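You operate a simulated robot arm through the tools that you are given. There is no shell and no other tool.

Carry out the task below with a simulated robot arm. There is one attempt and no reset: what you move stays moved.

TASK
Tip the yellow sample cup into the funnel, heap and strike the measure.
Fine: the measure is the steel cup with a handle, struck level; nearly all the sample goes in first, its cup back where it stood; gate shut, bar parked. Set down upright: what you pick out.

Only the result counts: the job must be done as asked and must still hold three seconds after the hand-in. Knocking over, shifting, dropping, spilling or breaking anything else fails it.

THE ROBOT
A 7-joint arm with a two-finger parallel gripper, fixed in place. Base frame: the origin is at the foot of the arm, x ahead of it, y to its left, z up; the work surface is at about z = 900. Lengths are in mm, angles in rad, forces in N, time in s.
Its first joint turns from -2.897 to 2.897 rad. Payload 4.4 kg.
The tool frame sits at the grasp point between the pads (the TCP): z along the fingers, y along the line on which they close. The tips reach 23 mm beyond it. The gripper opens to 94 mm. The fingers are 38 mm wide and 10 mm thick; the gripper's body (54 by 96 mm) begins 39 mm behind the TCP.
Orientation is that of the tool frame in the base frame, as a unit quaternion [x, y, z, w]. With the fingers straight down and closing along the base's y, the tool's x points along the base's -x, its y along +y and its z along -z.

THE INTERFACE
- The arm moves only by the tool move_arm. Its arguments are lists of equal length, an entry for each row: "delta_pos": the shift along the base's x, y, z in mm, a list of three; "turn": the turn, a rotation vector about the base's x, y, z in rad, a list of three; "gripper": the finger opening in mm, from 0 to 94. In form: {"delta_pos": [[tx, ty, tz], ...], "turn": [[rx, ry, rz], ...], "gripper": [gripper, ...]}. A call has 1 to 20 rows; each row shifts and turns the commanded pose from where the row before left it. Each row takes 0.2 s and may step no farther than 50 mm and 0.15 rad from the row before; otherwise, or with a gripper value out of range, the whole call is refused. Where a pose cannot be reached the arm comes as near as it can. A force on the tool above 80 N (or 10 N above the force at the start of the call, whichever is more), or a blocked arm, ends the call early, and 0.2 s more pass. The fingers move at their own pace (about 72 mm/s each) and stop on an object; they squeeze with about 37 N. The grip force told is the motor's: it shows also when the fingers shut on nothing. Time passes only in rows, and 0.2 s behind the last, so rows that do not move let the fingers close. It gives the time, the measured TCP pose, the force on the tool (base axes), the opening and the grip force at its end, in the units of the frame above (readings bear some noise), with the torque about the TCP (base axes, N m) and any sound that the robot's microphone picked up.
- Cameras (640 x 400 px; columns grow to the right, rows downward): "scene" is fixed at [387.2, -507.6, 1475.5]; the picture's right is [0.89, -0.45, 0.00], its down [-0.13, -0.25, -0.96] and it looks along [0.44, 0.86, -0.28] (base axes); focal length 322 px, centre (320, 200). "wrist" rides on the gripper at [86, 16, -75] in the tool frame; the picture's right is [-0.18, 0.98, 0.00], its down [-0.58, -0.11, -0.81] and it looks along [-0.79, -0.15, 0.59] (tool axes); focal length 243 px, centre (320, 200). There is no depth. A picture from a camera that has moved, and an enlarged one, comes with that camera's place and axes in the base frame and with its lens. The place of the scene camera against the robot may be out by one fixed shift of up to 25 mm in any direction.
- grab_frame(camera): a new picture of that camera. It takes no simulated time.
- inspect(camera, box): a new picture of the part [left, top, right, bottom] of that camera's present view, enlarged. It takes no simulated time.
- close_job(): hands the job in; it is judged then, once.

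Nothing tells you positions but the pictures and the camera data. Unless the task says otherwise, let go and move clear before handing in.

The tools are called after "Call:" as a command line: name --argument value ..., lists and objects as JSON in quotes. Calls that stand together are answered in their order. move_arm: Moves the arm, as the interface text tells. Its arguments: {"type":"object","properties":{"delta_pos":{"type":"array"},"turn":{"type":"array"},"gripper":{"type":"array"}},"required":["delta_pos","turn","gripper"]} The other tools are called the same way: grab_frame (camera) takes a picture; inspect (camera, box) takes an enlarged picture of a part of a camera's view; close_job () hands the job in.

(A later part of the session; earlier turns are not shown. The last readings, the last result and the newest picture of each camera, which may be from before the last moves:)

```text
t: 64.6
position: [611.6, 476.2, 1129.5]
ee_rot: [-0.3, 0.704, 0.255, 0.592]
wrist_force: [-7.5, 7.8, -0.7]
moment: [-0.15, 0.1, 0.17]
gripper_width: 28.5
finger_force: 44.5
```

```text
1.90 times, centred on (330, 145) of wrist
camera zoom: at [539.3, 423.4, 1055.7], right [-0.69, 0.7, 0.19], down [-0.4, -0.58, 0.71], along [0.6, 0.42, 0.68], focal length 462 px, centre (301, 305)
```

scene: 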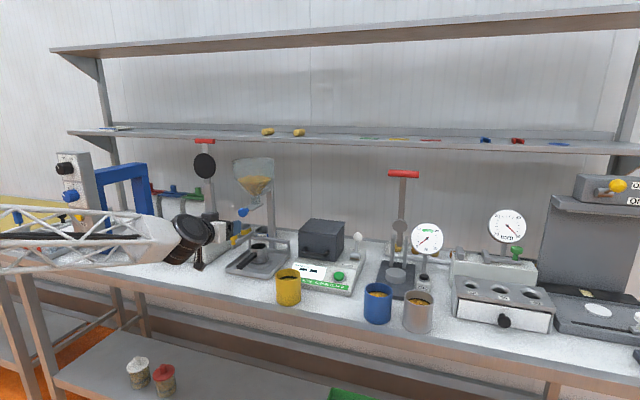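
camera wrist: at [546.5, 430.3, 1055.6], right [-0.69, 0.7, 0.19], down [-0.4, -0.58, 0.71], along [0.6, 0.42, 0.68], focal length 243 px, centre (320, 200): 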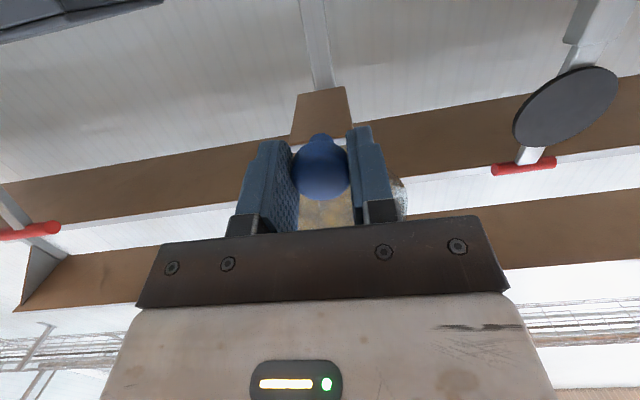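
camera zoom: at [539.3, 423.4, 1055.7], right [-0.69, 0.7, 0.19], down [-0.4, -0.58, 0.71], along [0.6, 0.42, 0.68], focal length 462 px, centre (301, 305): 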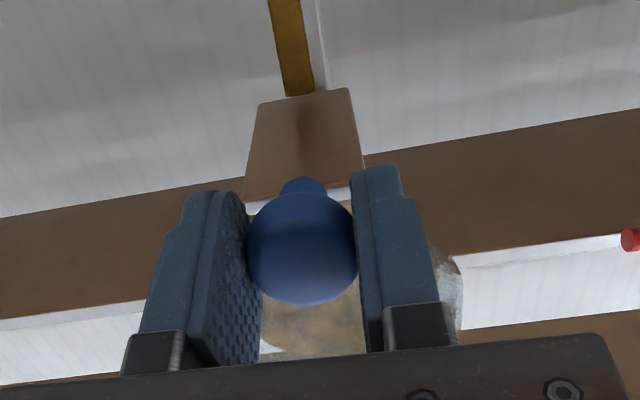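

Grain is flowing through the partly opened gate straight into the measure. I'll hold here in short steps and watch the level.

Call:
move_arm --delta_pos '[[0, 0, 0]]' --turn '[[0, 0, 0]]' --gripper '[15]'

Call:
inspect --camera "scene" --box '[240, 225, 285, 275]'

Call:
inspect --camera "scene" --box '[215, 150, 295, 270]'

```text
t: 65.0
position: [610.4, 475.9, 1128.3]
ee_rot: [-0.302, 0.704, 0.256, 0.59]
wrist_force: [-7.3, 7.3, -1.5]
moment: [-0.03, 0.01, 0.17]
gripper_width: 28.8
finger_force: 45.0
```

```text
8.00 times, centred on (262, 250) of scene
camera zoom: at [387.2, -507.6, 1475.5], right [0.89, -0.45, 0.0], down [-0.13, -0.25, -0.96], along [0.44, 0.86, -0.28], focal length 2577 px, centre (780, -200)
```

zoom: 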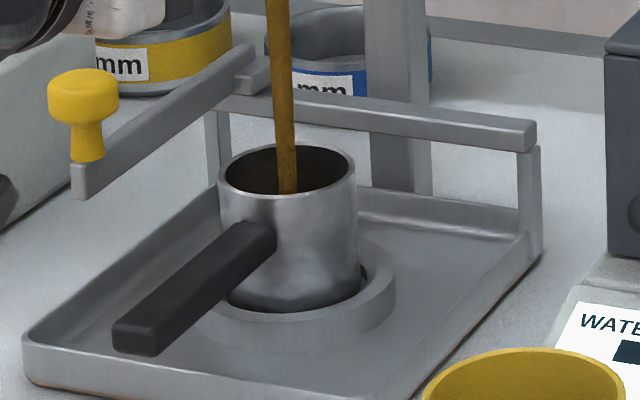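

```text
3.33 times, centred on (255, 210) of scene
camera zoom: at [387.2, -507.6, 1475.5], right [0.89, -0.45, 0.0], down [-0.13, -0.25, -0.96], along [0.44, 0.86, -0.28], focal length 1074 px, centre (537, 167)
```

zoom: 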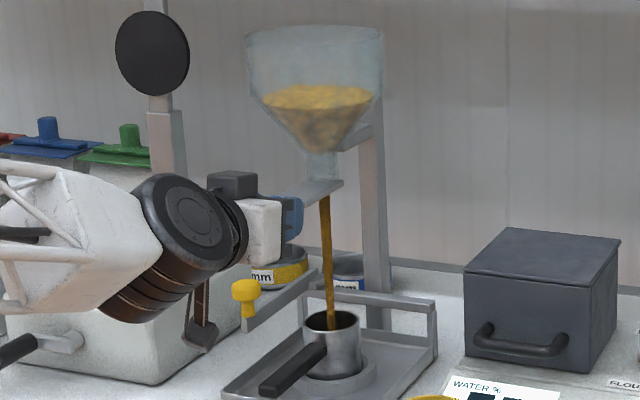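

Call:
move_arm --delta_pos '[[0, 0, 0], [0, 0, 0], [0, 0, 0]]' --turn '[[0, 0, 0], [0, 0, 0], [0, 0, 0]]' --gripper '[15, 15, 15]'

Call:
inspect --camera "scene" --box '[240, 225, 285, 275]'

Call:
inspect --camera "scene" --box '[225, 150, 285, 220]'

```text
t: 65.8
position: [611.8, 477.2, 1127.6]
ee_rot: [-0.302, 0.704, 0.256, 0.59]
wrist_force: [-5.7, 6.3, -2.2]
moment: [-0.05, 0.02, 0.14]
gripper_width: 28.5
finger_force: 45.2
```

```text
8.00 times, centred on (262, 250) of scene
camera zoom: at [387.2, -507.6, 1475.5], right [0.89, -0.45, 0.0], down [-0.13, -0.25, -0.96], along [0.44, 0.86, -0.28], focal length 2577 px, centre (780, -200)
```

zoom: 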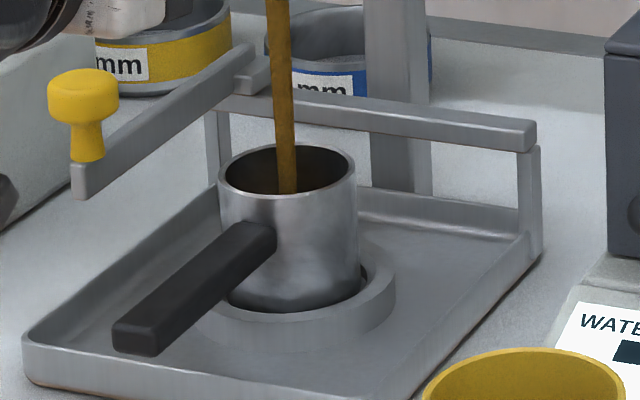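

```text
5.71 times, centred on (255, 185) of scene
camera zoom: at [387.2, -507.6, 1475.5], right [0.89, -0.45, 0.0], down [-0.13, -0.25, -0.96], along [0.44, 0.86, -0.28], focal length 1841 px, centre (691, 286)
```

zoom: 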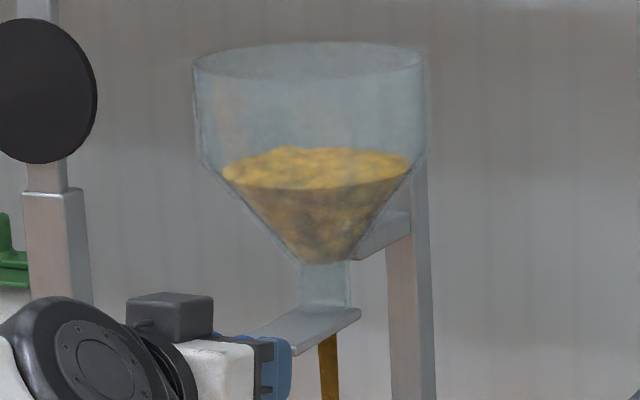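

Call:
move_arm --delta_pos '[[0, 0, 0], [0, 0, 0], [0, 0, 0], [0, 0, 0], [0, 0, 0], [0, 0, 0], [0, 0, 0]]' --turn '[[0, 0, 0], [0, 0, 0], [0, 0, 0], [0, 0, 0], [0, 0, 0], [0, 0, 0], [0, 0, 0]]' --gripper '[15, 15, 15, 15, 15, 15, 15]'

Call:
inspect --camera "scene" --box '[240, 225, 285, 275]'

Call:
inspect --camera "scene" --box '[225, 150, 285, 220]'

```text
t: 67.4
position: [610.7, 475.8, 1129.3]
ee_rot: [-0.301, 0.703, 0.256, 0.591]
wrist_force: [-5.1, 5.4, -2.2]
moment: [0.02, 0.02, 0.12]
gripper_width: 28.8
finger_force: 44.7
```

```text
8.00 times, centred on (262, 250) of scene
camera zoom: at [387.2, -507.6, 1475.5], right [0.89, -0.45, 0.0], down [-0.13, -0.25, -0.96], along [0.44, 0.86, -0.28], focal length 2577 px, centre (780, -200)
```

zoom: 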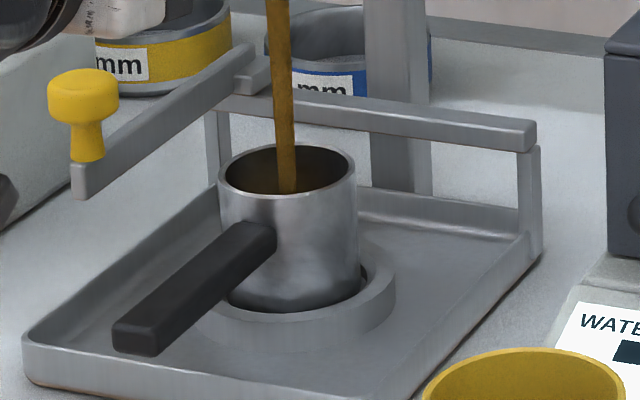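

```text
5.71 times, centred on (255, 185) of scene
camera zoom: at [387.2, -507.6, 1475.5], right [0.89, -0.45, 0.0], down [-0.13, -0.25, -0.96], along [0.44, 0.86, -0.28], focal length 1841 px, centre (691, 286)
```

zoom: 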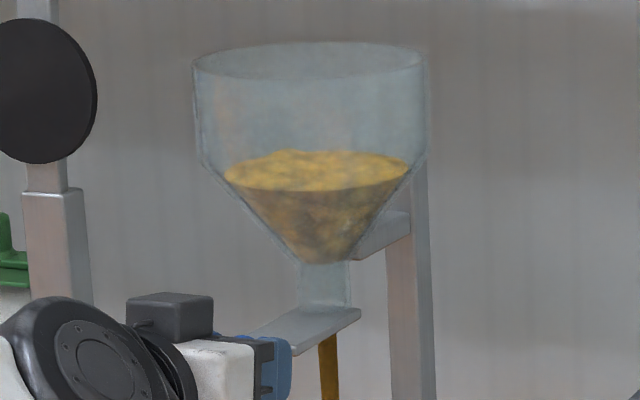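

The flow is slow and steady, and the funnel level is dropping gradually. I'll keep holding and check again.

Call:
move_arm --delta_pos '[[0, 0, 0], [0, 0, 0], [0, 0, 0], [0, 0, 0], [0, 0, 0], [0, 0, 0], [0, 0, 0], [0, 0, 0], [0, 0, 0], [0, 0, 0], [0, 0, 0], [0, 0, 0], [0, 0, 0], [0, 0, 0], [0, 0, 0]]' --turn '[[0, 0, 0], [0, 0, 0], [0, 0, 0], [0, 0, 0], [0, 0, 0], [0, 0, 0], [0, 0, 0], [0, 0, 0], [0, 0, 0], [0, 0, 0], [0, 0, 0], [0, 0, 0], [0, 0, 0], [0, 0, 0], [0, 0, 0]]' --gripper '[15, 15, 15, 15, 15, 15, 15, 15, 15, 15, 15, 15, 15, 15, 15]'

Call:
inspect --camera "scene" --box '[240, 225, 285, 275]'

Call:
inspect --camera "scene" --box '[225, 150, 285, 220]'

```text
t: 70.6
position: [611.0, 476.3, 1129.0]
ee_rot: [-0.302, 0.703, 0.257, 0.591]
wrist_force: [-3.9, 3.6, -2.7]
moment: [-0.06, 0.03, 0.12]
gripper_width: 28.6
finger_force: 44.9
```

```text
8.00 times, centred on (262, 250) of scene
camera zoom: at [387.2, -507.6, 1475.5], right [0.89, -0.45, 0.0], down [-0.13, -0.25, -0.96], along [0.44, 0.86, -0.28], focal length 2577 px, centre (780, -200)
```

zoom: 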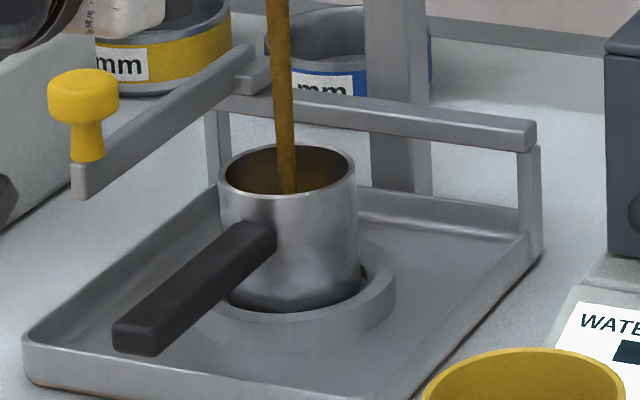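

```text
5.71 times, centred on (255, 185) of scene
camera zoom: at [387.2, -507.6, 1475.5], right [0.89, -0.45, 0.0], down [-0.13, -0.25, -0.96], along [0.44, 0.86, -0.28], focal length 1841 px, centre (691, 286)
```

zoom: 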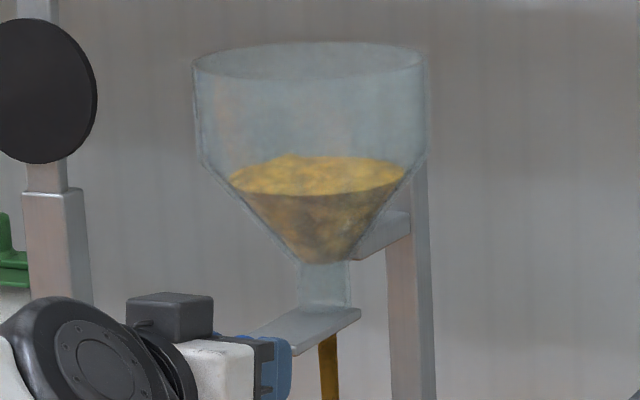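

Call:
move_arm --delta_pos '[[0, 0, 0], [0, 0, 0], [0, 0, 0], [0, 0, 0], [0, 0, 0], [0, 0, 0], [0, 0, 0], [0, 0, 0], [0, 0, 0], [0, 0, 0], [0, 0, 0], [0, 0, 0], [0, 0, 0], [0, 0, 0], [0, 0, 0]]' --turn '[[0, 0, 0], [0, 0, 0], [0, 0, 0], [0, 0, 0], [0, 0, 0], [0, 0, 0], [0, 0, 0], [0, 0, 0], [0, 0, 0], [0, 0, 0], [0, 0, 0], [0, 0, 0], [0, 0, 0], [0, 0, 0], [0, 0, 0]]' --gripper '[15, 15, 15, 15, 15, 15, 15, 15, 15, 15, 15, 15, 15, 15, 15]'

Call:
inspect --camera "scene" --box '[240, 225, 285, 275]'

Call:
inspect --camera "scene" --box '[225, 150, 285, 220]'

```text
t: 73.8
position: [611.3, 475.2, 1128.8]
ee_rot: [-0.302, 0.704, 0.256, 0.59]
wrist_force: [-4.7, 4.2, -1.2]
moment: [-0.01, 0.01, 0.12]
gripper_width: 28.7
finger_force: 44.8
```

```text
8.00 times, centred on (262, 250) of scene
camera zoom: at [387.2, -507.6, 1475.5], right [0.89, -0.45, 0.0], down [-0.13, -0.25, -0.96], along [0.44, 0.86, -0.28], focal length 2577 px, centre (780, -200)
```

zoom: 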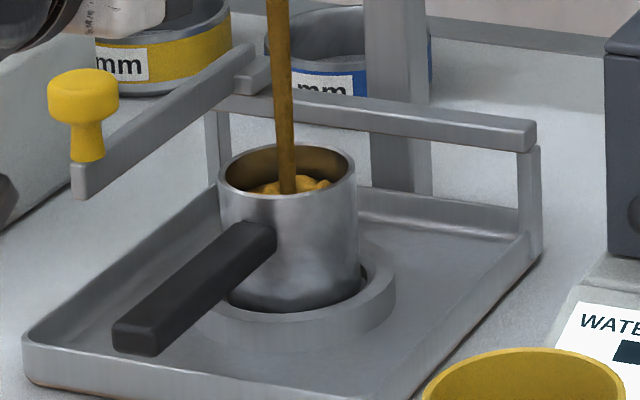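

```text
5.71 times, centred on (255, 185) of scene
camera zoom: at [387.2, -507.6, 1475.5], right [0.89, -0.45, 0.0], down [-0.13, -0.25, -0.96], along [0.44, 0.86, -0.28], focal length 1841 px, centre (691, 286)
```

zoom: 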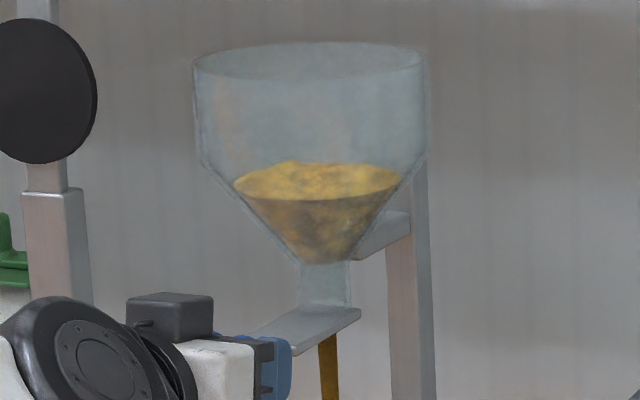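

The grain level is now visible inside the measure, about 20 mm below the rim. From here I'll use shorter waits.

Call:
move_arm --delta_pos '[[0, 0, 0], [0, 0, 0], [0, 0, 0], [0, 0, 0], [0, 0, 0], [0, 0, 0], [0, 0, 0], [0, 0, 0]]' --turn '[[0, 0, 0], [0, 0, 0], [0, 0, 0], [0, 0, 0], [0, 0, 0], [0, 0, 0], [0, 0, 0], [0, 0, 0]]' --gripper '[15, 15, 15, 15, 15, 15, 15, 15]'

Call:
inspect --camera "scene" --box '[240, 225, 285, 275]'

```text
t: 75.6
position: [610.9, 476.5, 1128.9]
ee_rot: [-0.302, 0.704, 0.256, 0.59]
wrist_force: [-4.3, 5.1, -0.9]
moment: [0.01, -0.02, 0.15]
gripper_width: 28.5
finger_force: 45.2
```

```text
8.00 times, centred on (262, 250) of scene
camera zoom: at [387.2, -507.6, 1475.5], right [0.89, -0.45, 0.0], down [-0.13, -0.25, -0.96], along [0.44, 0.86, -0.28], focal length 2577 px, centre (780, -200)
```

zoom: 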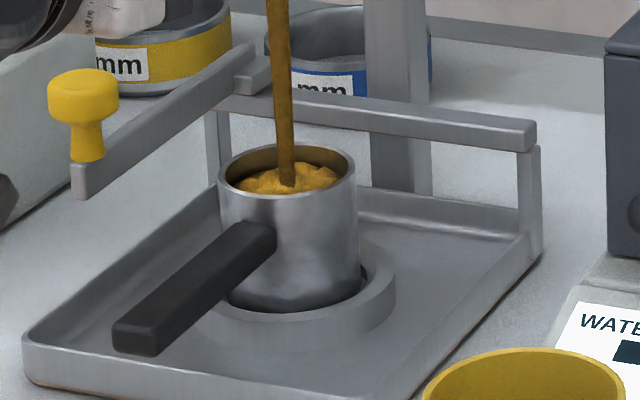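

Call:
move_arm --delta_pos '[[0, 0, 0], [0, 0, 0], [0, 0, 0], [0, 0, 0], [0, 0, 0], [0, 0, 0], [0, 0, 0], [0, 0, 0]]' --turn '[[0, 0, 0], [0, 0, 0], [0, 0, 0], [0, 0, 0], [0, 0, 0], [0, 0, 0], [0, 0, 0], [0, 0, 0]]' --gripper '[15, 15, 15, 15, 15, 15, 15, 15]'

Call:
inspect --camera "scene" --box '[240, 225, 285, 275]'

```text
t: 77.4
position: [610.2, 476.5, 1128.1]
ee_rot: [-0.301, 0.704, 0.256, 0.59]
wrist_force: [-5.6, 5.9, 0.1]
moment: [-0.01, -0.01, 0.14]
gripper_width: 28.6
finger_force: 45.2
```

```text
8.00 times, centred on (262, 250) of scene
camera zoom: at [387.2, -507.6, 1475.5], right [0.89, -0.45, 0.0], down [-0.13, -0.25, -0.96], along [0.44, 0.86, -0.28], focal length 2577 px, centre (780, -200)
```

zoom: 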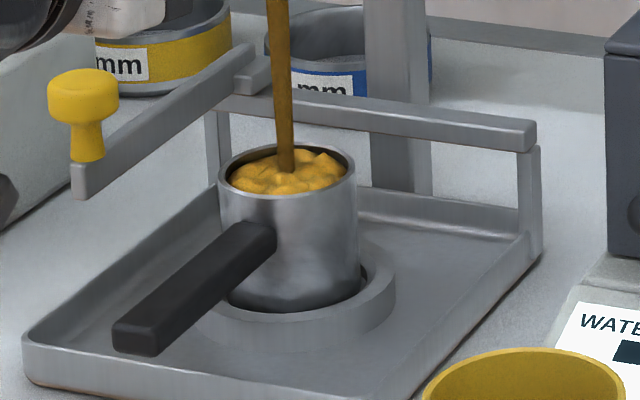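

Call:
move_arm --delta_pos '[[0, 0, 0], [0, 0, 0], [0, 0, 0], [0, 0, 0], [0, 0, 0]]' --turn '[[0, 0, 0], [0, 0, 0], [0, 0, 0], [0, 0, 0], [0, 0, 0]]' --gripper '[15, 15, 15, 15, 15]'

Call:
inspect --camera "scene" --box '[240, 225, 285, 275]'

```text
t: 78.6
position: [609.6, 476.0, 1127.9]
ee_rot: [-0.301, 0.704, 0.255, 0.591]
wrist_force: [-4.3, 4.3, 0.0]
moment: [-0.01, -0.01, 0.13]
gripper_width: 28.7
finger_force: 45.5
```

```text
8.00 times, centred on (262, 250) of scene
camera zoom: at [387.2, -507.6, 1475.5], right [0.89, -0.45, 0.0], down [-0.13, -0.25, -0.96], along [0.44, 0.86, -0.28], focal length 2577 px, centre (780, -200)
```

zoom: 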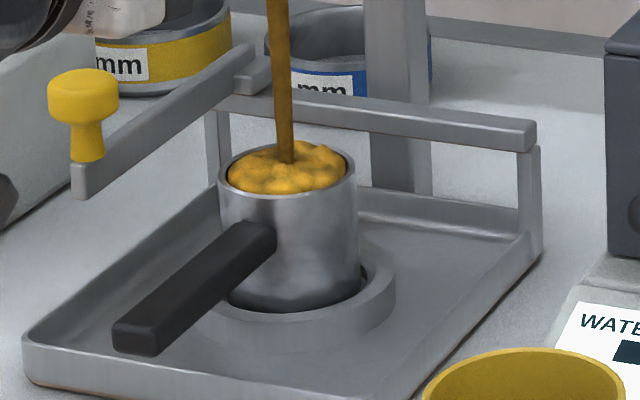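

It's at the rim now. I'll wait slightly longer to build a heap.

Call:
move_arm --delta_pos '[[0, 0, 0], [0, 0, 0], [0, 0, 0]]' --turn '[[0, 0, 0], [0, 0, 0], [0, 0, 0]]' --gripper '[15, 15, 15]'

Call:
inspect --camera "scene" --box '[240, 225, 285, 275]'

```text
t: 79.4
position: [612.7, 476.6, 1127.8]
ee_rot: [-0.302, 0.704, 0.256, 0.59]
wrist_force: [-5.0, 6.0, 0.1]
moment: [-0.02, 0.01, 0.15]
gripper_width: 28.7
finger_force: 44.5
```

```text
8.00 times, centred on (262, 250) of scene
camera zoom: at [387.2, -507.6, 1475.5], right [0.89, -0.45, 0.0], down [-0.13, -0.25, -0.96], along [0.44, 0.86, -0.28], focal length 2577 px, centre (780, -200)
```

zoom: 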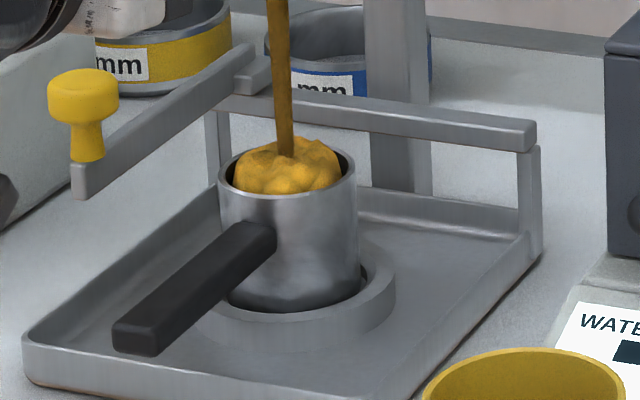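

The measure is heaped above its rim, so I'll push the gate shut now.

Call:
move_arm --delta_pos '[[3.5, 3.7, 0], [3.5, 3.7, 0], [0.7, 0.7, 0]]' --turn '[[0, 0, 0], [0, 0, 0], [0, 0, 0]]' --gripper '[15, 15, 15]'

Call:
inspect --camera "scene" --box '[215, 150, 295, 270]'

Call:
inspect --camera "scene" --box '[240, 225, 285, 275]'

```text
t: 80.2
position: [619.1, 483.6, 1128.1]
ee_rot: [-0.301, 0.704, 0.255, 0.591]
wrist_force: [-12.7, -21.7, -0.6]
moment: [-0.02, -0.02, -0.08]
gripper_width: 28.8
finger_force: 45.0
```

```text
3.33 times, centred on (255, 210) of scene
camera zoom: at [387.2, -507.6, 1475.5], right [0.89, -0.45, 0.0], down [-0.13, -0.25, -0.96], along [0.44, 0.86, -0.28], focal length 1074 px, centre (537, 167)
```

zoom: 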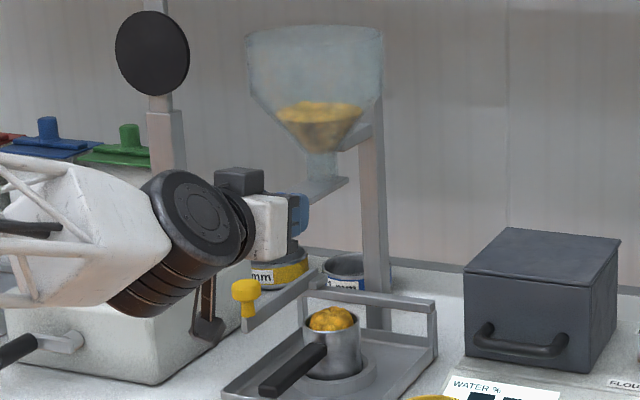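

```text
8.00 times, centred on (262, 250) of scene
camera zoom: at [387.2, -507.6, 1475.5], right [0.89, -0.45, 0.0], down [-0.13, -0.25, -0.96], along [0.44, 0.86, -0.28], focal length 2577 px, centre (780, -200)
```

zoom: 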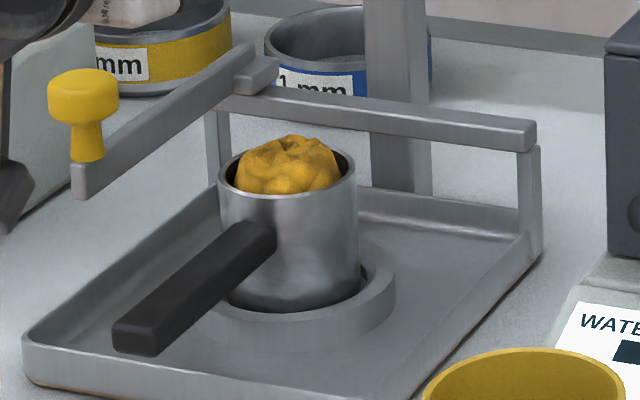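

The gate is shut with no flow, and the measure is nicely heaped. I'll release the knob and back straight away.

Call:
move_arm --delta_pos '[[0, 0, 0], [0, 0, 0], [0, 0, 0], [-10, -10.5, 0], [-17, -18, 0], [-20, -21, 0], [-20, -21, 0], [0, 0, 0]]' --turn '[[0, 0, 0], [0, 0, 0], [0, 0, 0], [0, 0, 0], [0, 0, 0], [0, 0, 0], [0, 0, 0], [0, 0, 0]]' --gripper '[40, 60, 60, 60, 60, 60, 60, 60]'

Call:
inspect --camera "scene" --box '[225, 150, 285, 220]'

Call:
inspect --camera "wrist" --box '[280, 30, 400, 220]'

```text
t: 82.0
position: [552.4, 414.1, 1128.7]
ee_rot: [-0.301, 0.704, 0.255, 0.59]
wrist_force: [-0.5, -0.3, -0.4]
moment: [-0.01, -0.02, 0.0]
gripper_width: 60.0
finger_force: 0.1
```

```text
5.71 times, centred on (255, 185) of scene
camera zoom: at [387.2, -507.6, 1475.5], right [0.89, -0.45, 0.0], down [-0.13, -0.25, -0.96], along [0.44, 0.86, -0.28], focal length 1841 px, centre (691, 286)
```

zoom: 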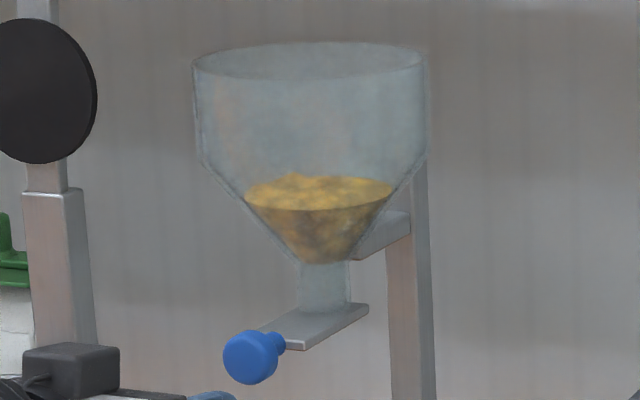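

```text
2.11 times, centred on (340, 125) of wrist
camera zoom: at [480.1, 360.8, 1055.1], right [-0.69, 0.7, 0.19], down [-0.4, -0.58, 0.71], along [0.6, 0.42, 0.68], focal length 511 px, centre (278, 358)
```

zoom: 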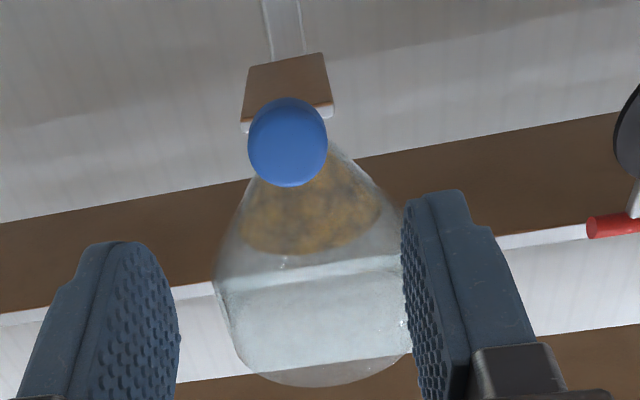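

The gate knob is back where it started, so the gate is shut. Next I'll set up in front of the strike bar's yellow knob, below gate height.

Call:
move_arm --delta_pos '[[-10.7, 13.3, -26.2], [-10.7, 13.3, -26.2], [-10.7, 13.3, -26.2], [-10.7, 13.3, -26.1], [0, 0, 0]]' --turn '[[-0.0633, 0.06, 0], [-0.0633, 0.06, 0], [0, 0, 0], [0, 0, 0], [0, 0, 0]]' --gripper '[56, 56, 56, 56, 56]'

Call:
grab_frame --camera "wrist"

Call:
inspect --camera "wrist" --box '[220, 0, 440, 200]'

Call:
inspect --camera "scene" --box '[190, 180, 310, 290]'

```text
t: 83.2
position: [508.8, 467.3, 1023.8]
ee_rot: [-0.323, 0.753, 0.228, 0.526]
wrist_force: [1.0, -0.2, 0.1]
moment: [-0.03, -0.02, -0.01]
gripper_width: 55.9
finger_force: 0.1
```

```text
taken
camera wrist: at [429.2, 405.8, 967.0], right [-0.67, 0.72, 0.18], down [-0.3, -0.48, 0.82], along [0.68, 0.5, 0.54], focal length 243 px, centre (320, 200)
```

wrist: 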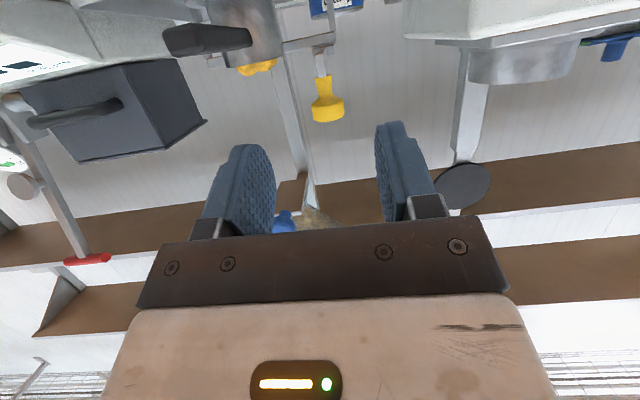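

```text
2.00 times, centred on (330, 100) of wrist
camera zoom: at [429.2, 405.8, 967.0], right [-0.67, 0.72, 0.18], down [-0.3, -0.48, 0.82], along [0.68, 0.5, 0.54], focal length 485 px, centre (300, 400)
```

zoom: 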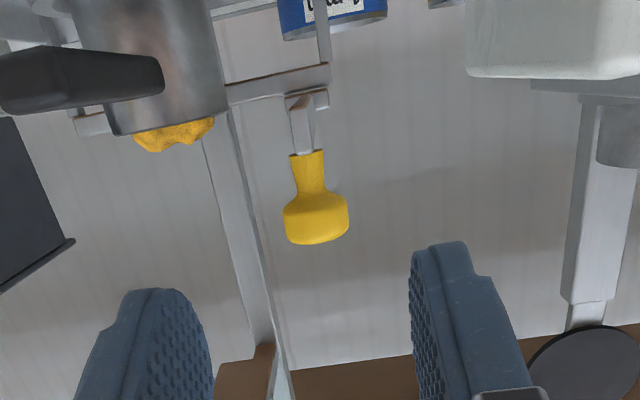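

```text
3.64 times, centred on (250, 235) of scene
camera zoom: at [387.2, -507.6, 1475.5], right [0.89, -0.45, 0.0], down [-0.13, -0.25, -0.96], along [0.44, 0.86, -0.28], focal length 1172 px, centre (574, 73)
```

zoom: 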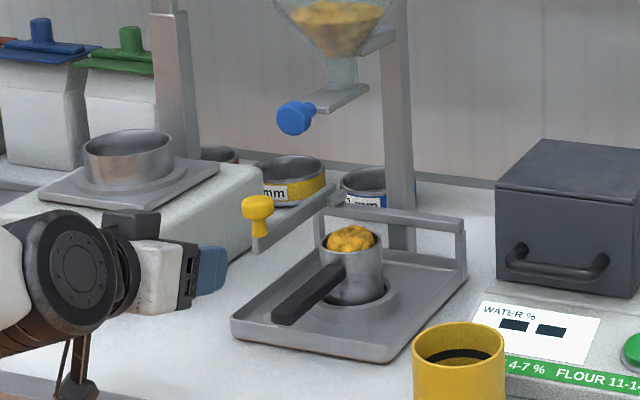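

The yellow knob is confirmed at (n≈820, s≈48, z≈1020), directly ahead of the fingers. I'll move in so the fingers straddle it.

Call:
move_arm --delta_pos '[[16.3, 17.05, 0], [16.3, 17.05, 0], [16.3, 17.05, 0], [16.3, 17.05, 0], [16.3, 17.05, 0], [0, 0, 0]]' --turn '[[0, 0, 0], [0, 0, 0], [0, 0, 0], [0, 0, 0], [0, 0, 0], [0, 0, 0]]' --gripper '[56, 56, 56, 56, 56, 56]'

Call:
grab_frame --camera "wrist"

Call:
inspect --camera "scene" --box '[190, 180, 310, 290]'

```text
t: 84.6
position: [589.9, 553.6, 1023.7]
ee_rot: [-0.322, 0.753, 0.228, 0.527]
wrist_force: [-0.1, -0.3, 0.8]
moment: [0.0, 0.01, 0.01]
gripper_width: 56.0
finger_force: 0.1
```

```text
taken
camera wrist: at [511.2, 491.9, 967.1], right [-0.67, 0.72, 0.18], down [-0.3, -0.48, 0.82], along [0.68, 0.5, 0.54], focal length 243 px, centre (320, 200)
```

wrist: 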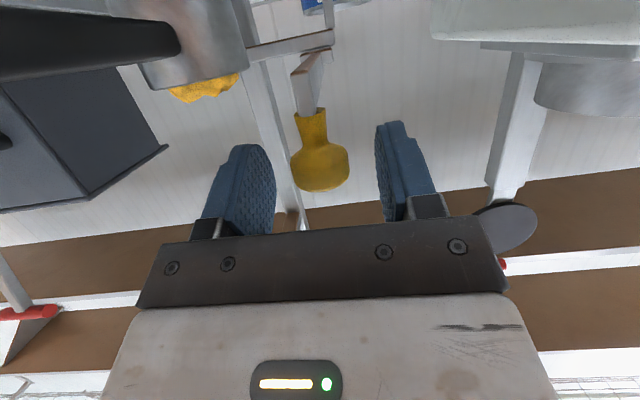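

```text
3.64 times, centred on (250, 235) of scene
camera zoom: at [387.2, -507.6, 1475.5], right [0.89, -0.45, 0.0], down [-0.13, -0.25, -0.96], along [0.44, 0.86, -0.28], focal length 1172 px, centre (574, 73)
```

zoom: 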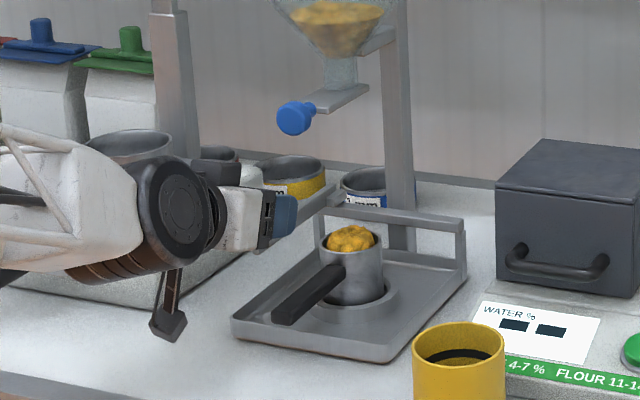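

The knob sits between the fingers. To clear the measure's handle with the wrist camera, I'll tilt the hand a little steeper, then close loosely around the knob to cage it.

Call:
move_arm --delta_pos '[[0, 0, 0], [0, 0, 0], [0.7, -0.7, 0], [0, 0, 0]]' --turn '[[-0.0436, 0.0413, 0], [-0.0436, 0.0413, 0], [0, 0, 0], [0, 0, 0]]' --gripper '[56, 56, 34, 34]'

Call:
grab_frame --camera "wrist"

Call:
inspect --camera "scene" --box '[200, 190, 300, 280]'

```text
t: 85.6
position: [591.0, 551.6, 1023.4]
ee_rot: [-0.335, 0.783, 0.208, 0.482]
wrist_force: [0.4, -0.2, 0.9]
moment: [0.0, 0.03, 0.02]
gripper_width: 33.9
finger_force: 0.0
```

```text
taken
camera wrist: at [507.7, 486.5, 980.0], right [-0.65, 0.74, 0.17], down [-0.23, -0.41, 0.88], along [0.72, 0.54, 0.44], focal length 243 px, centre (320, 200)
```

wrist: 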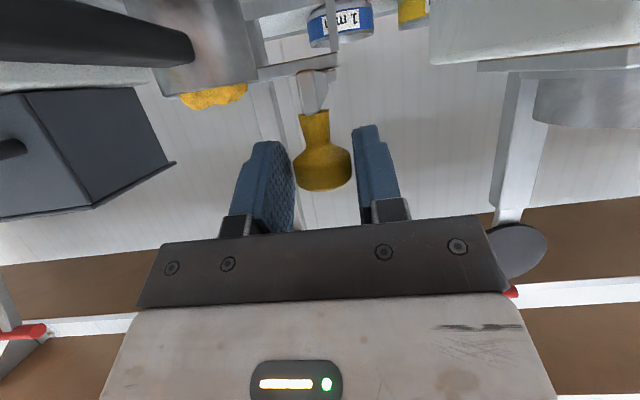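

```text
4.44 times, centred on (250, 235) of scene
camera zoom: at [387.2, -507.6, 1475.5], right [0.89, -0.45, 0.0], down [-0.13, -0.25, -0.96], along [0.44, 0.86, -0.28], focal length 1432 px, centre (631, 44)
```

zoom: 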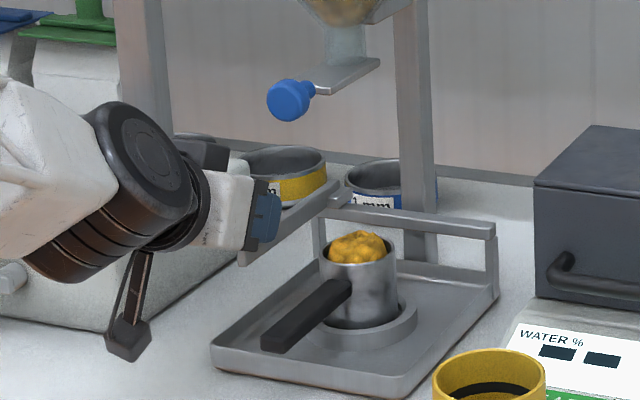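

Call:
move_arm --delta_pos '[[5.8, -5.5, 0], [5.8, -5.5, 0], [5.8, -5.5, 0]]' --turn '[[0, 0, 0], [0, 0, 0], [0, 0, 0]]' --gripper '[34, 34, 34]'

Call:
grab_frame --camera "wrist"

Call:
inspect --camera "scene" --box '[200, 190, 300, 280]'

```text
t: 86.4
position: [609.2, 535.2, 1024.9]
ee_rot: [-0.335, 0.783, 0.207, 0.481]
wrist_force: [-0.6, 0.3, 0.5]
moment: [0.0, -0.02, 0.02]
gripper_width: 34.3
finger_force: 0.3
```

```text
taken
camera wrist: at [525.3, 469.8, 980.1], right [-0.66, 0.74, 0.17], down [-0.23, -0.41, 0.88], along [0.72, 0.54, 0.44], focal length 243 px, centre (320, 200)
```

wrist: 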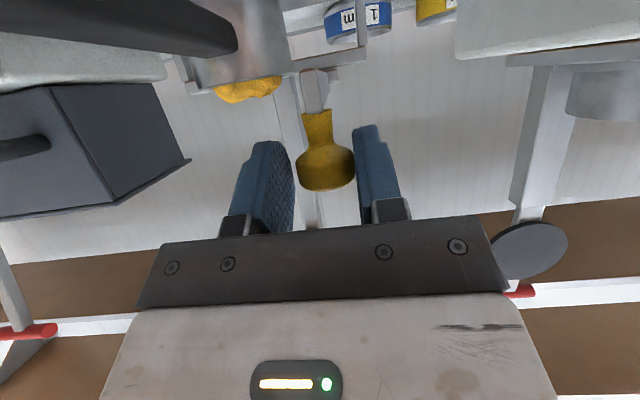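

```text
4.44 times, centred on (250, 235) of scene
camera zoom: at [387.2, -507.6, 1475.5], right [0.89, -0.45, 0.0], down [-0.13, -0.25, -0.96], along [0.44, 0.86, -0.28], focal length 1432 px, centre (631, 44)
```

zoom: 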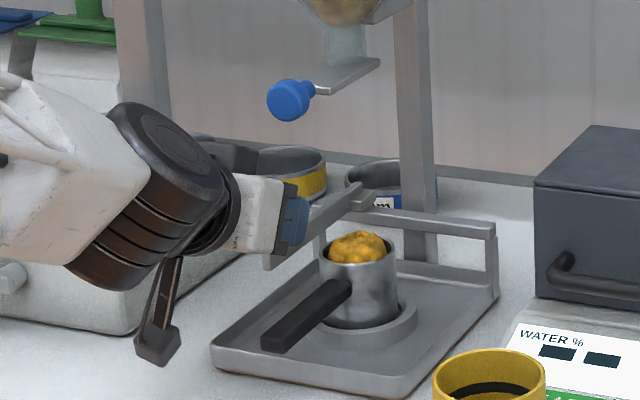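

The bar slides along its rail with the knob. I'll continue toward the measure and watch the clearances.

Call:
move_arm --delta_pos '[[5.8, -5.5, 0], [5.8, -5.5, 0], [5.8, -5.5, 0]]' --turn '[[0, 0, 0], [0, 0, 0], [0, 0, 0]]' --gripper '[34, 34, 34]'

Call:
grab_frame --camera "wrist"

Call:
inspect --camera "scene" --box '[200, 190, 300, 280]'

```text
t: 87.2
position: [625.7, 518.0, 1023.9]
ee_rot: [-0.335, 0.783, 0.208, 0.48]
wrist_force: [0.9, 0.4, -0.1]
moment: [0.01, -0.01, -0.05]
gripper_width: 34.4
finger_force: 0.1
```

```text
taken
camera wrist: at [542.0, 452.9, 980.1], right [-0.65, 0.74, 0.17], down [-0.23, -0.41, 0.88], along [0.72, 0.54, 0.44], focal length 243 px, centre (320, 200)
```

wrist: 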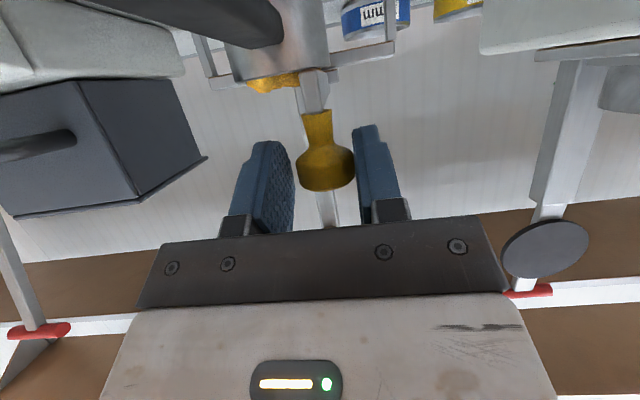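

```text
4.44 times, centred on (250, 235) of scene
camera zoom: at [387.2, -507.6, 1475.5], right [0.89, -0.45, 0.0], down [-0.13, -0.25, -0.96], along [0.44, 0.86, -0.28], focal length 1432 px, centre (631, 44)
```

zoom: 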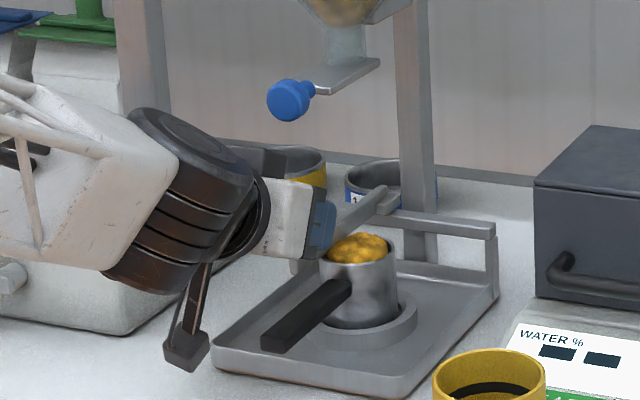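

Call:
move_arm --delta_pos '[[5.8, -5.5, 0], [5.8, -5.5, 0]]' --turn '[[0, 0, 0], [0, 0, 0]]' --gripper '[34, 34]'

Call:
inspect --camera "scene" --box '[220, 210, 290, 280]'

Call:
grab_frame --camera "wrist"

```text
t: 87.8
position: [637.8, 507.6, 1024.0]
ee_rot: [-0.334, 0.783, 0.208, 0.481]
wrist_force: [-0.6, 1.3, 0.6]
moment: [0.06, -0.02, 0.01]
gripper_width: 34.4
finger_force: 0.0
```

```text
5.71 times, centred on (255, 245) of scene
camera zoom: at [387.2, -507.6, 1475.5], right [0.89, -0.45, 0.0], down [-0.13, -0.25, -0.96], along [0.44, 0.86, -0.28], focal length 1841 px, centre (691, -57)
```

zoom: 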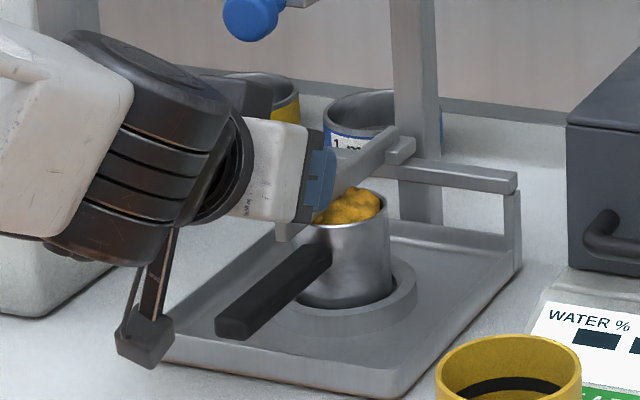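

```text
taken
camera wrist: at [553.5, 442.1, 979.8], right [-0.65, 0.74, 0.17], down [-0.23, -0.41, 0.88], along [0.72, 0.54, 0.44], focal length 243 px, centre (320, 200)
```

wrist: 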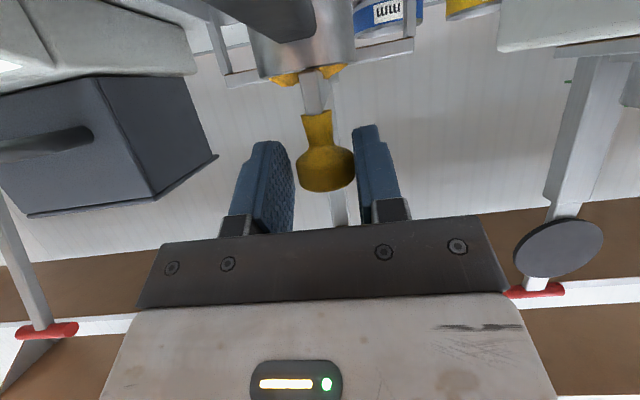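

The camera clears the handle and the bar is mid-heap. I'll continue the strike across the measure.

Call:
move_arm --delta_pos '[[5.8, -5.5, 0], [5.8, -5.5, 0], [5.8, -5.5, 0], [5.8, -5.5, 0]]' --turn '[[0, 0, 0], [0, 0, 0], [0, 0, 0], [0, 0, 0]]' --gripper '[34, 34, 34, 34]'

Call:
inspect --camera "scene" --box '[220, 210, 290, 280]'

Call:
grab_frame --camera "wrist"

```text
t: 88.8
position: [660.6, 485.8, 1025.3]
ee_rot: [-0.335, 0.783, 0.207, 0.481]
wrist_force: [-1.0, 0.3, 0.4]
moment: [0.0, -0.01, -0.03]
gripper_width: 34.0
finger_force: 0.1
```

```text
5.71 times, centred on (255, 245) of scene
camera zoom: at [387.2, -507.6, 1475.5], right [0.89, -0.45, 0.0], down [-0.13, -0.25, -0.96], along [0.44, 0.86, -0.28], focal length 1841 px, centre (691, -57)
```

zoom: 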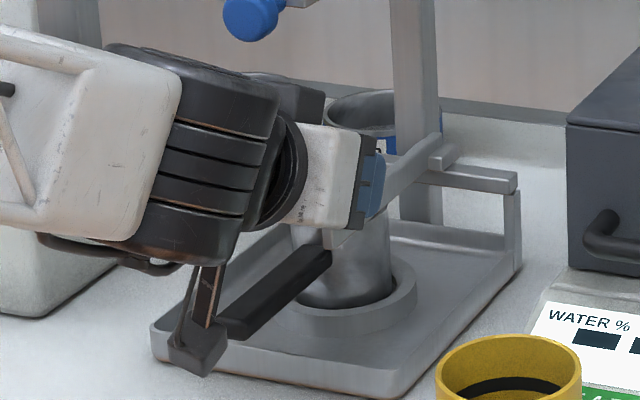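

```text
taken
camera wrist: at [577.0, 420.5, 980.0], right [-0.65, 0.74, 0.17], down [-0.23, -0.41, 0.88], along [0.72, 0.54, 0.44], focal length 243 px, centre (320, 200)
```

wrist: 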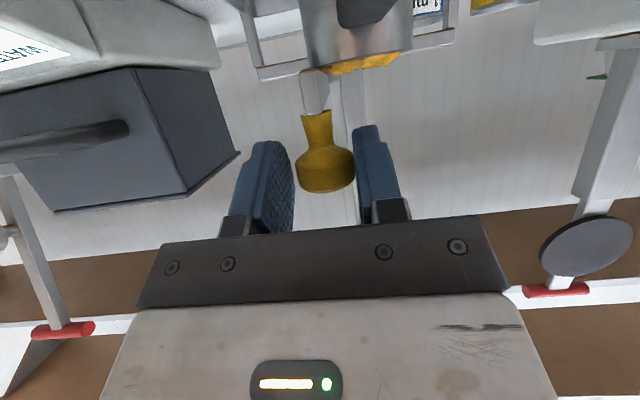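

Call:
move_arm --delta_pos '[[5.8, -5.5, 0], [5.8, -5.5, 0], [5.8, -5.5, 0], [5.8, -5.5, 0]]' --turn '[[0, 0, 0], [0, 0, 0], [0, 0, 0], [0, 0, 0]]' --gripper '[34, 34, 34, 34]'

Call:
inspect --camera "scene" --box '[220, 210, 290, 280]'

Call:
grab_frame --camera "wrist"

```text
t: 89.8
position: [683.6, 462.3, 1023.0]
ee_rot: [-0.335, 0.783, 0.208, 0.481]
wrist_force: [-0.4, 0.7, 0.9]
moment: [-0.01, 0.03, 0.05]
gripper_width: 34.0
finger_force: 0.2
```

```text
5.71 times, centred on (255, 245) of scene
camera zoom: at [387.2, -507.6, 1475.5], right [0.89, -0.45, 0.0], down [-0.13, -0.25, -0.96], along [0.44, 0.86, -0.28], focal length 1841 px, centre (691, -57)
```

zoom: 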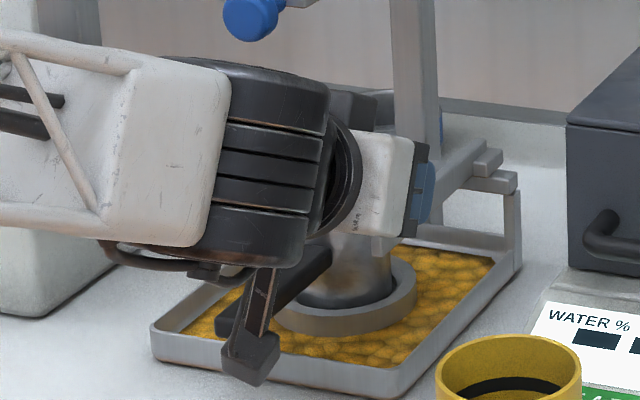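

```text
taken
camera wrist: at [600.1, 398.2, 979.6], right [-0.65, 0.74, 0.17], down [-0.23, -0.41, 0.88], along [0.72, 0.54, 0.44], focal length 243 px, centre (320, 200)
```

wrist: 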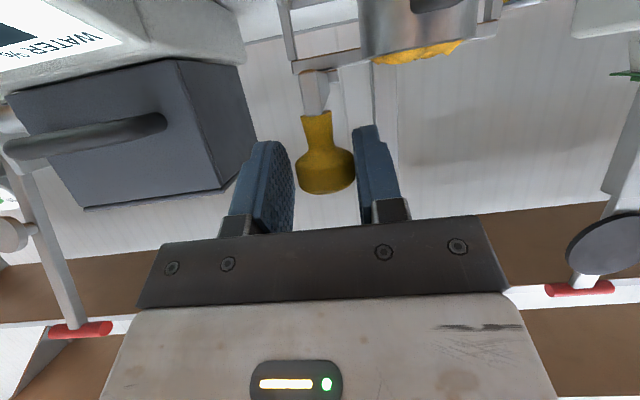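

The excess was pushed into the tray and the bar has passed completely over the measure. I'll bring the bar back toward its parking end.

Call:
move_arm --delta_pos '[[-5.97, 5.66, 0], [-5.97, 5.66, 0], [-5.97, 5.66, 0], [-5.97, 5.66, 0], [-5.97, 5.66, 0], [-5.97, 5.66, 0], [-5.97, 5.66, 0], [-5.97, 5.66, 0], [-5.97, 5.66, 0], [-5.97, 5.66, 0], [-5.97, 5.66, 0], [-5.97, 5.66, 0]]' --turn '[[0, 0, 0], [0, 0, 0], [0, 0, 0], [0, 0, 0], [0, 0, 0], [0, 0, 0], [0, 0, 0], [0, 0, 0], [0, 0, 0], [0, 0, 0], [0, 0, 0], [0, 0, 0]]' --gripper '[34, 34, 34, 34, 34, 34, 34, 34, 34, 34, 34, 34]'

Call:
inspect --camera "scene" --box '[220, 210, 290, 280]'

Call:
grab_frame --camera "wrist"

```text
t: 92.4
position: [611.6, 532.6, 1023.5]
ee_rot: [-0.335, 0.783, 0.209, 0.481]
wrist_force: [-0.4, 0.1, -0.4]
moment: [0.02, -0.01, -0.02]
gripper_width: 34.1
finger_force: 0.1
```

```text
5.71 times, centred on (255, 245) of scene
camera zoom: at [387.2, -507.6, 1475.5], right [0.89, -0.45, 0.0], down [-0.13, -0.25, -0.96], along [0.44, 0.86, -0.28], focal length 1841 px, centre (691, -57)
```

zoom: 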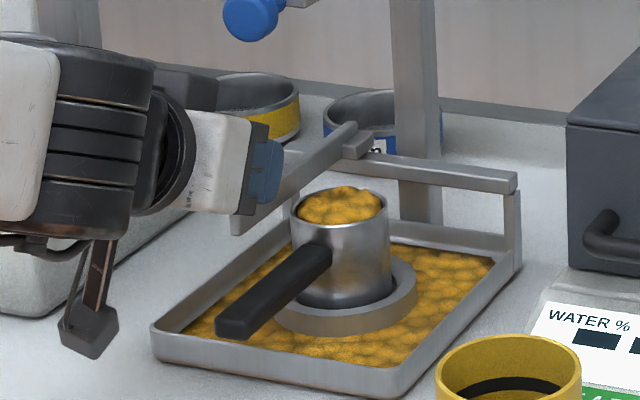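

```text
taken
camera wrist: at [528.1, 466.9, 979.9], right [-0.65, 0.74, 0.17], down [-0.23, -0.41, 0.88], along [0.72, 0.54, 0.44], focal length 243 px, centre (320, 200)
```

wrist: 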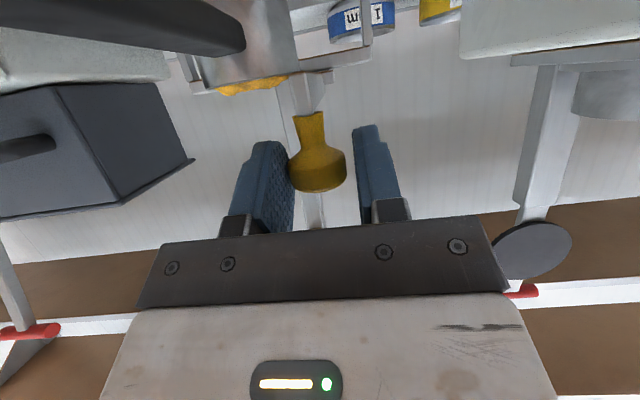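

The measure now looks level with its rim. I'll finish parking the bar at the left end.

Call:
move_arm --delta_pos '[[-5.66, 5.37, 0], [-5.66, 5.37, 0], [-5.66, 5.37, 0], [-4.4, 4.1, 0]]' --turn '[[0, 0, 0], [0, 0, 0], [0, 0, 0], [0, 0, 0]]' --gripper '[34, 34, 34, 34]'

Call:
inspect --camera "scene" --box '[220, 220, 300, 290]'

Call:
grab_frame --camera "wrist"

```text
t: 93.4
position: [590.3, 552.4, 1024.3]
ee_rot: [-0.335, 0.783, 0.208, 0.481]
wrist_force: [-0.6, 0.3, 0.1]
moment: [0.05, 0.01, -0.02]
gripper_width: 34.4
finger_force: 0.2
```

```text
5.71 times, centred on (260, 255) of scene
camera zoom: at [387.2, -507.6, 1475.5], right [0.89, -0.45, 0.0], down [-0.13, -0.25, -0.96], along [0.44, 0.86, -0.28], focal length 1841 px, centre (663, -114)
```

zoom: 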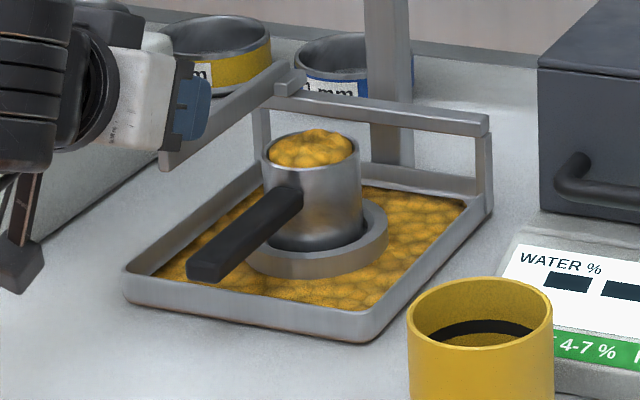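

```text
taken
camera wrist: at [506.6, 487.4, 980.0], right [-0.66, 0.74, 0.17], down [-0.23, -0.41, 0.88], along [0.72, 0.54, 0.44], focal length 243 px, centre (320, 200)
```

wrist: 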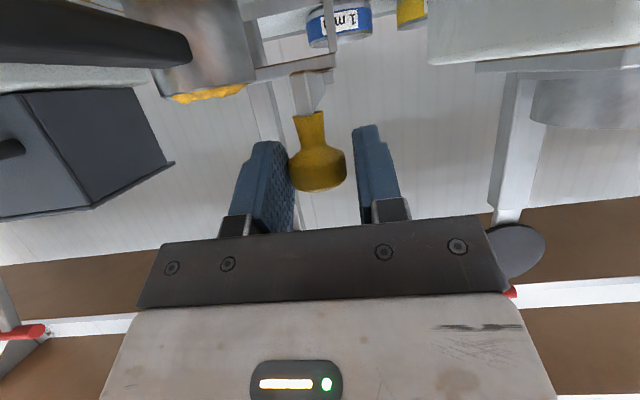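

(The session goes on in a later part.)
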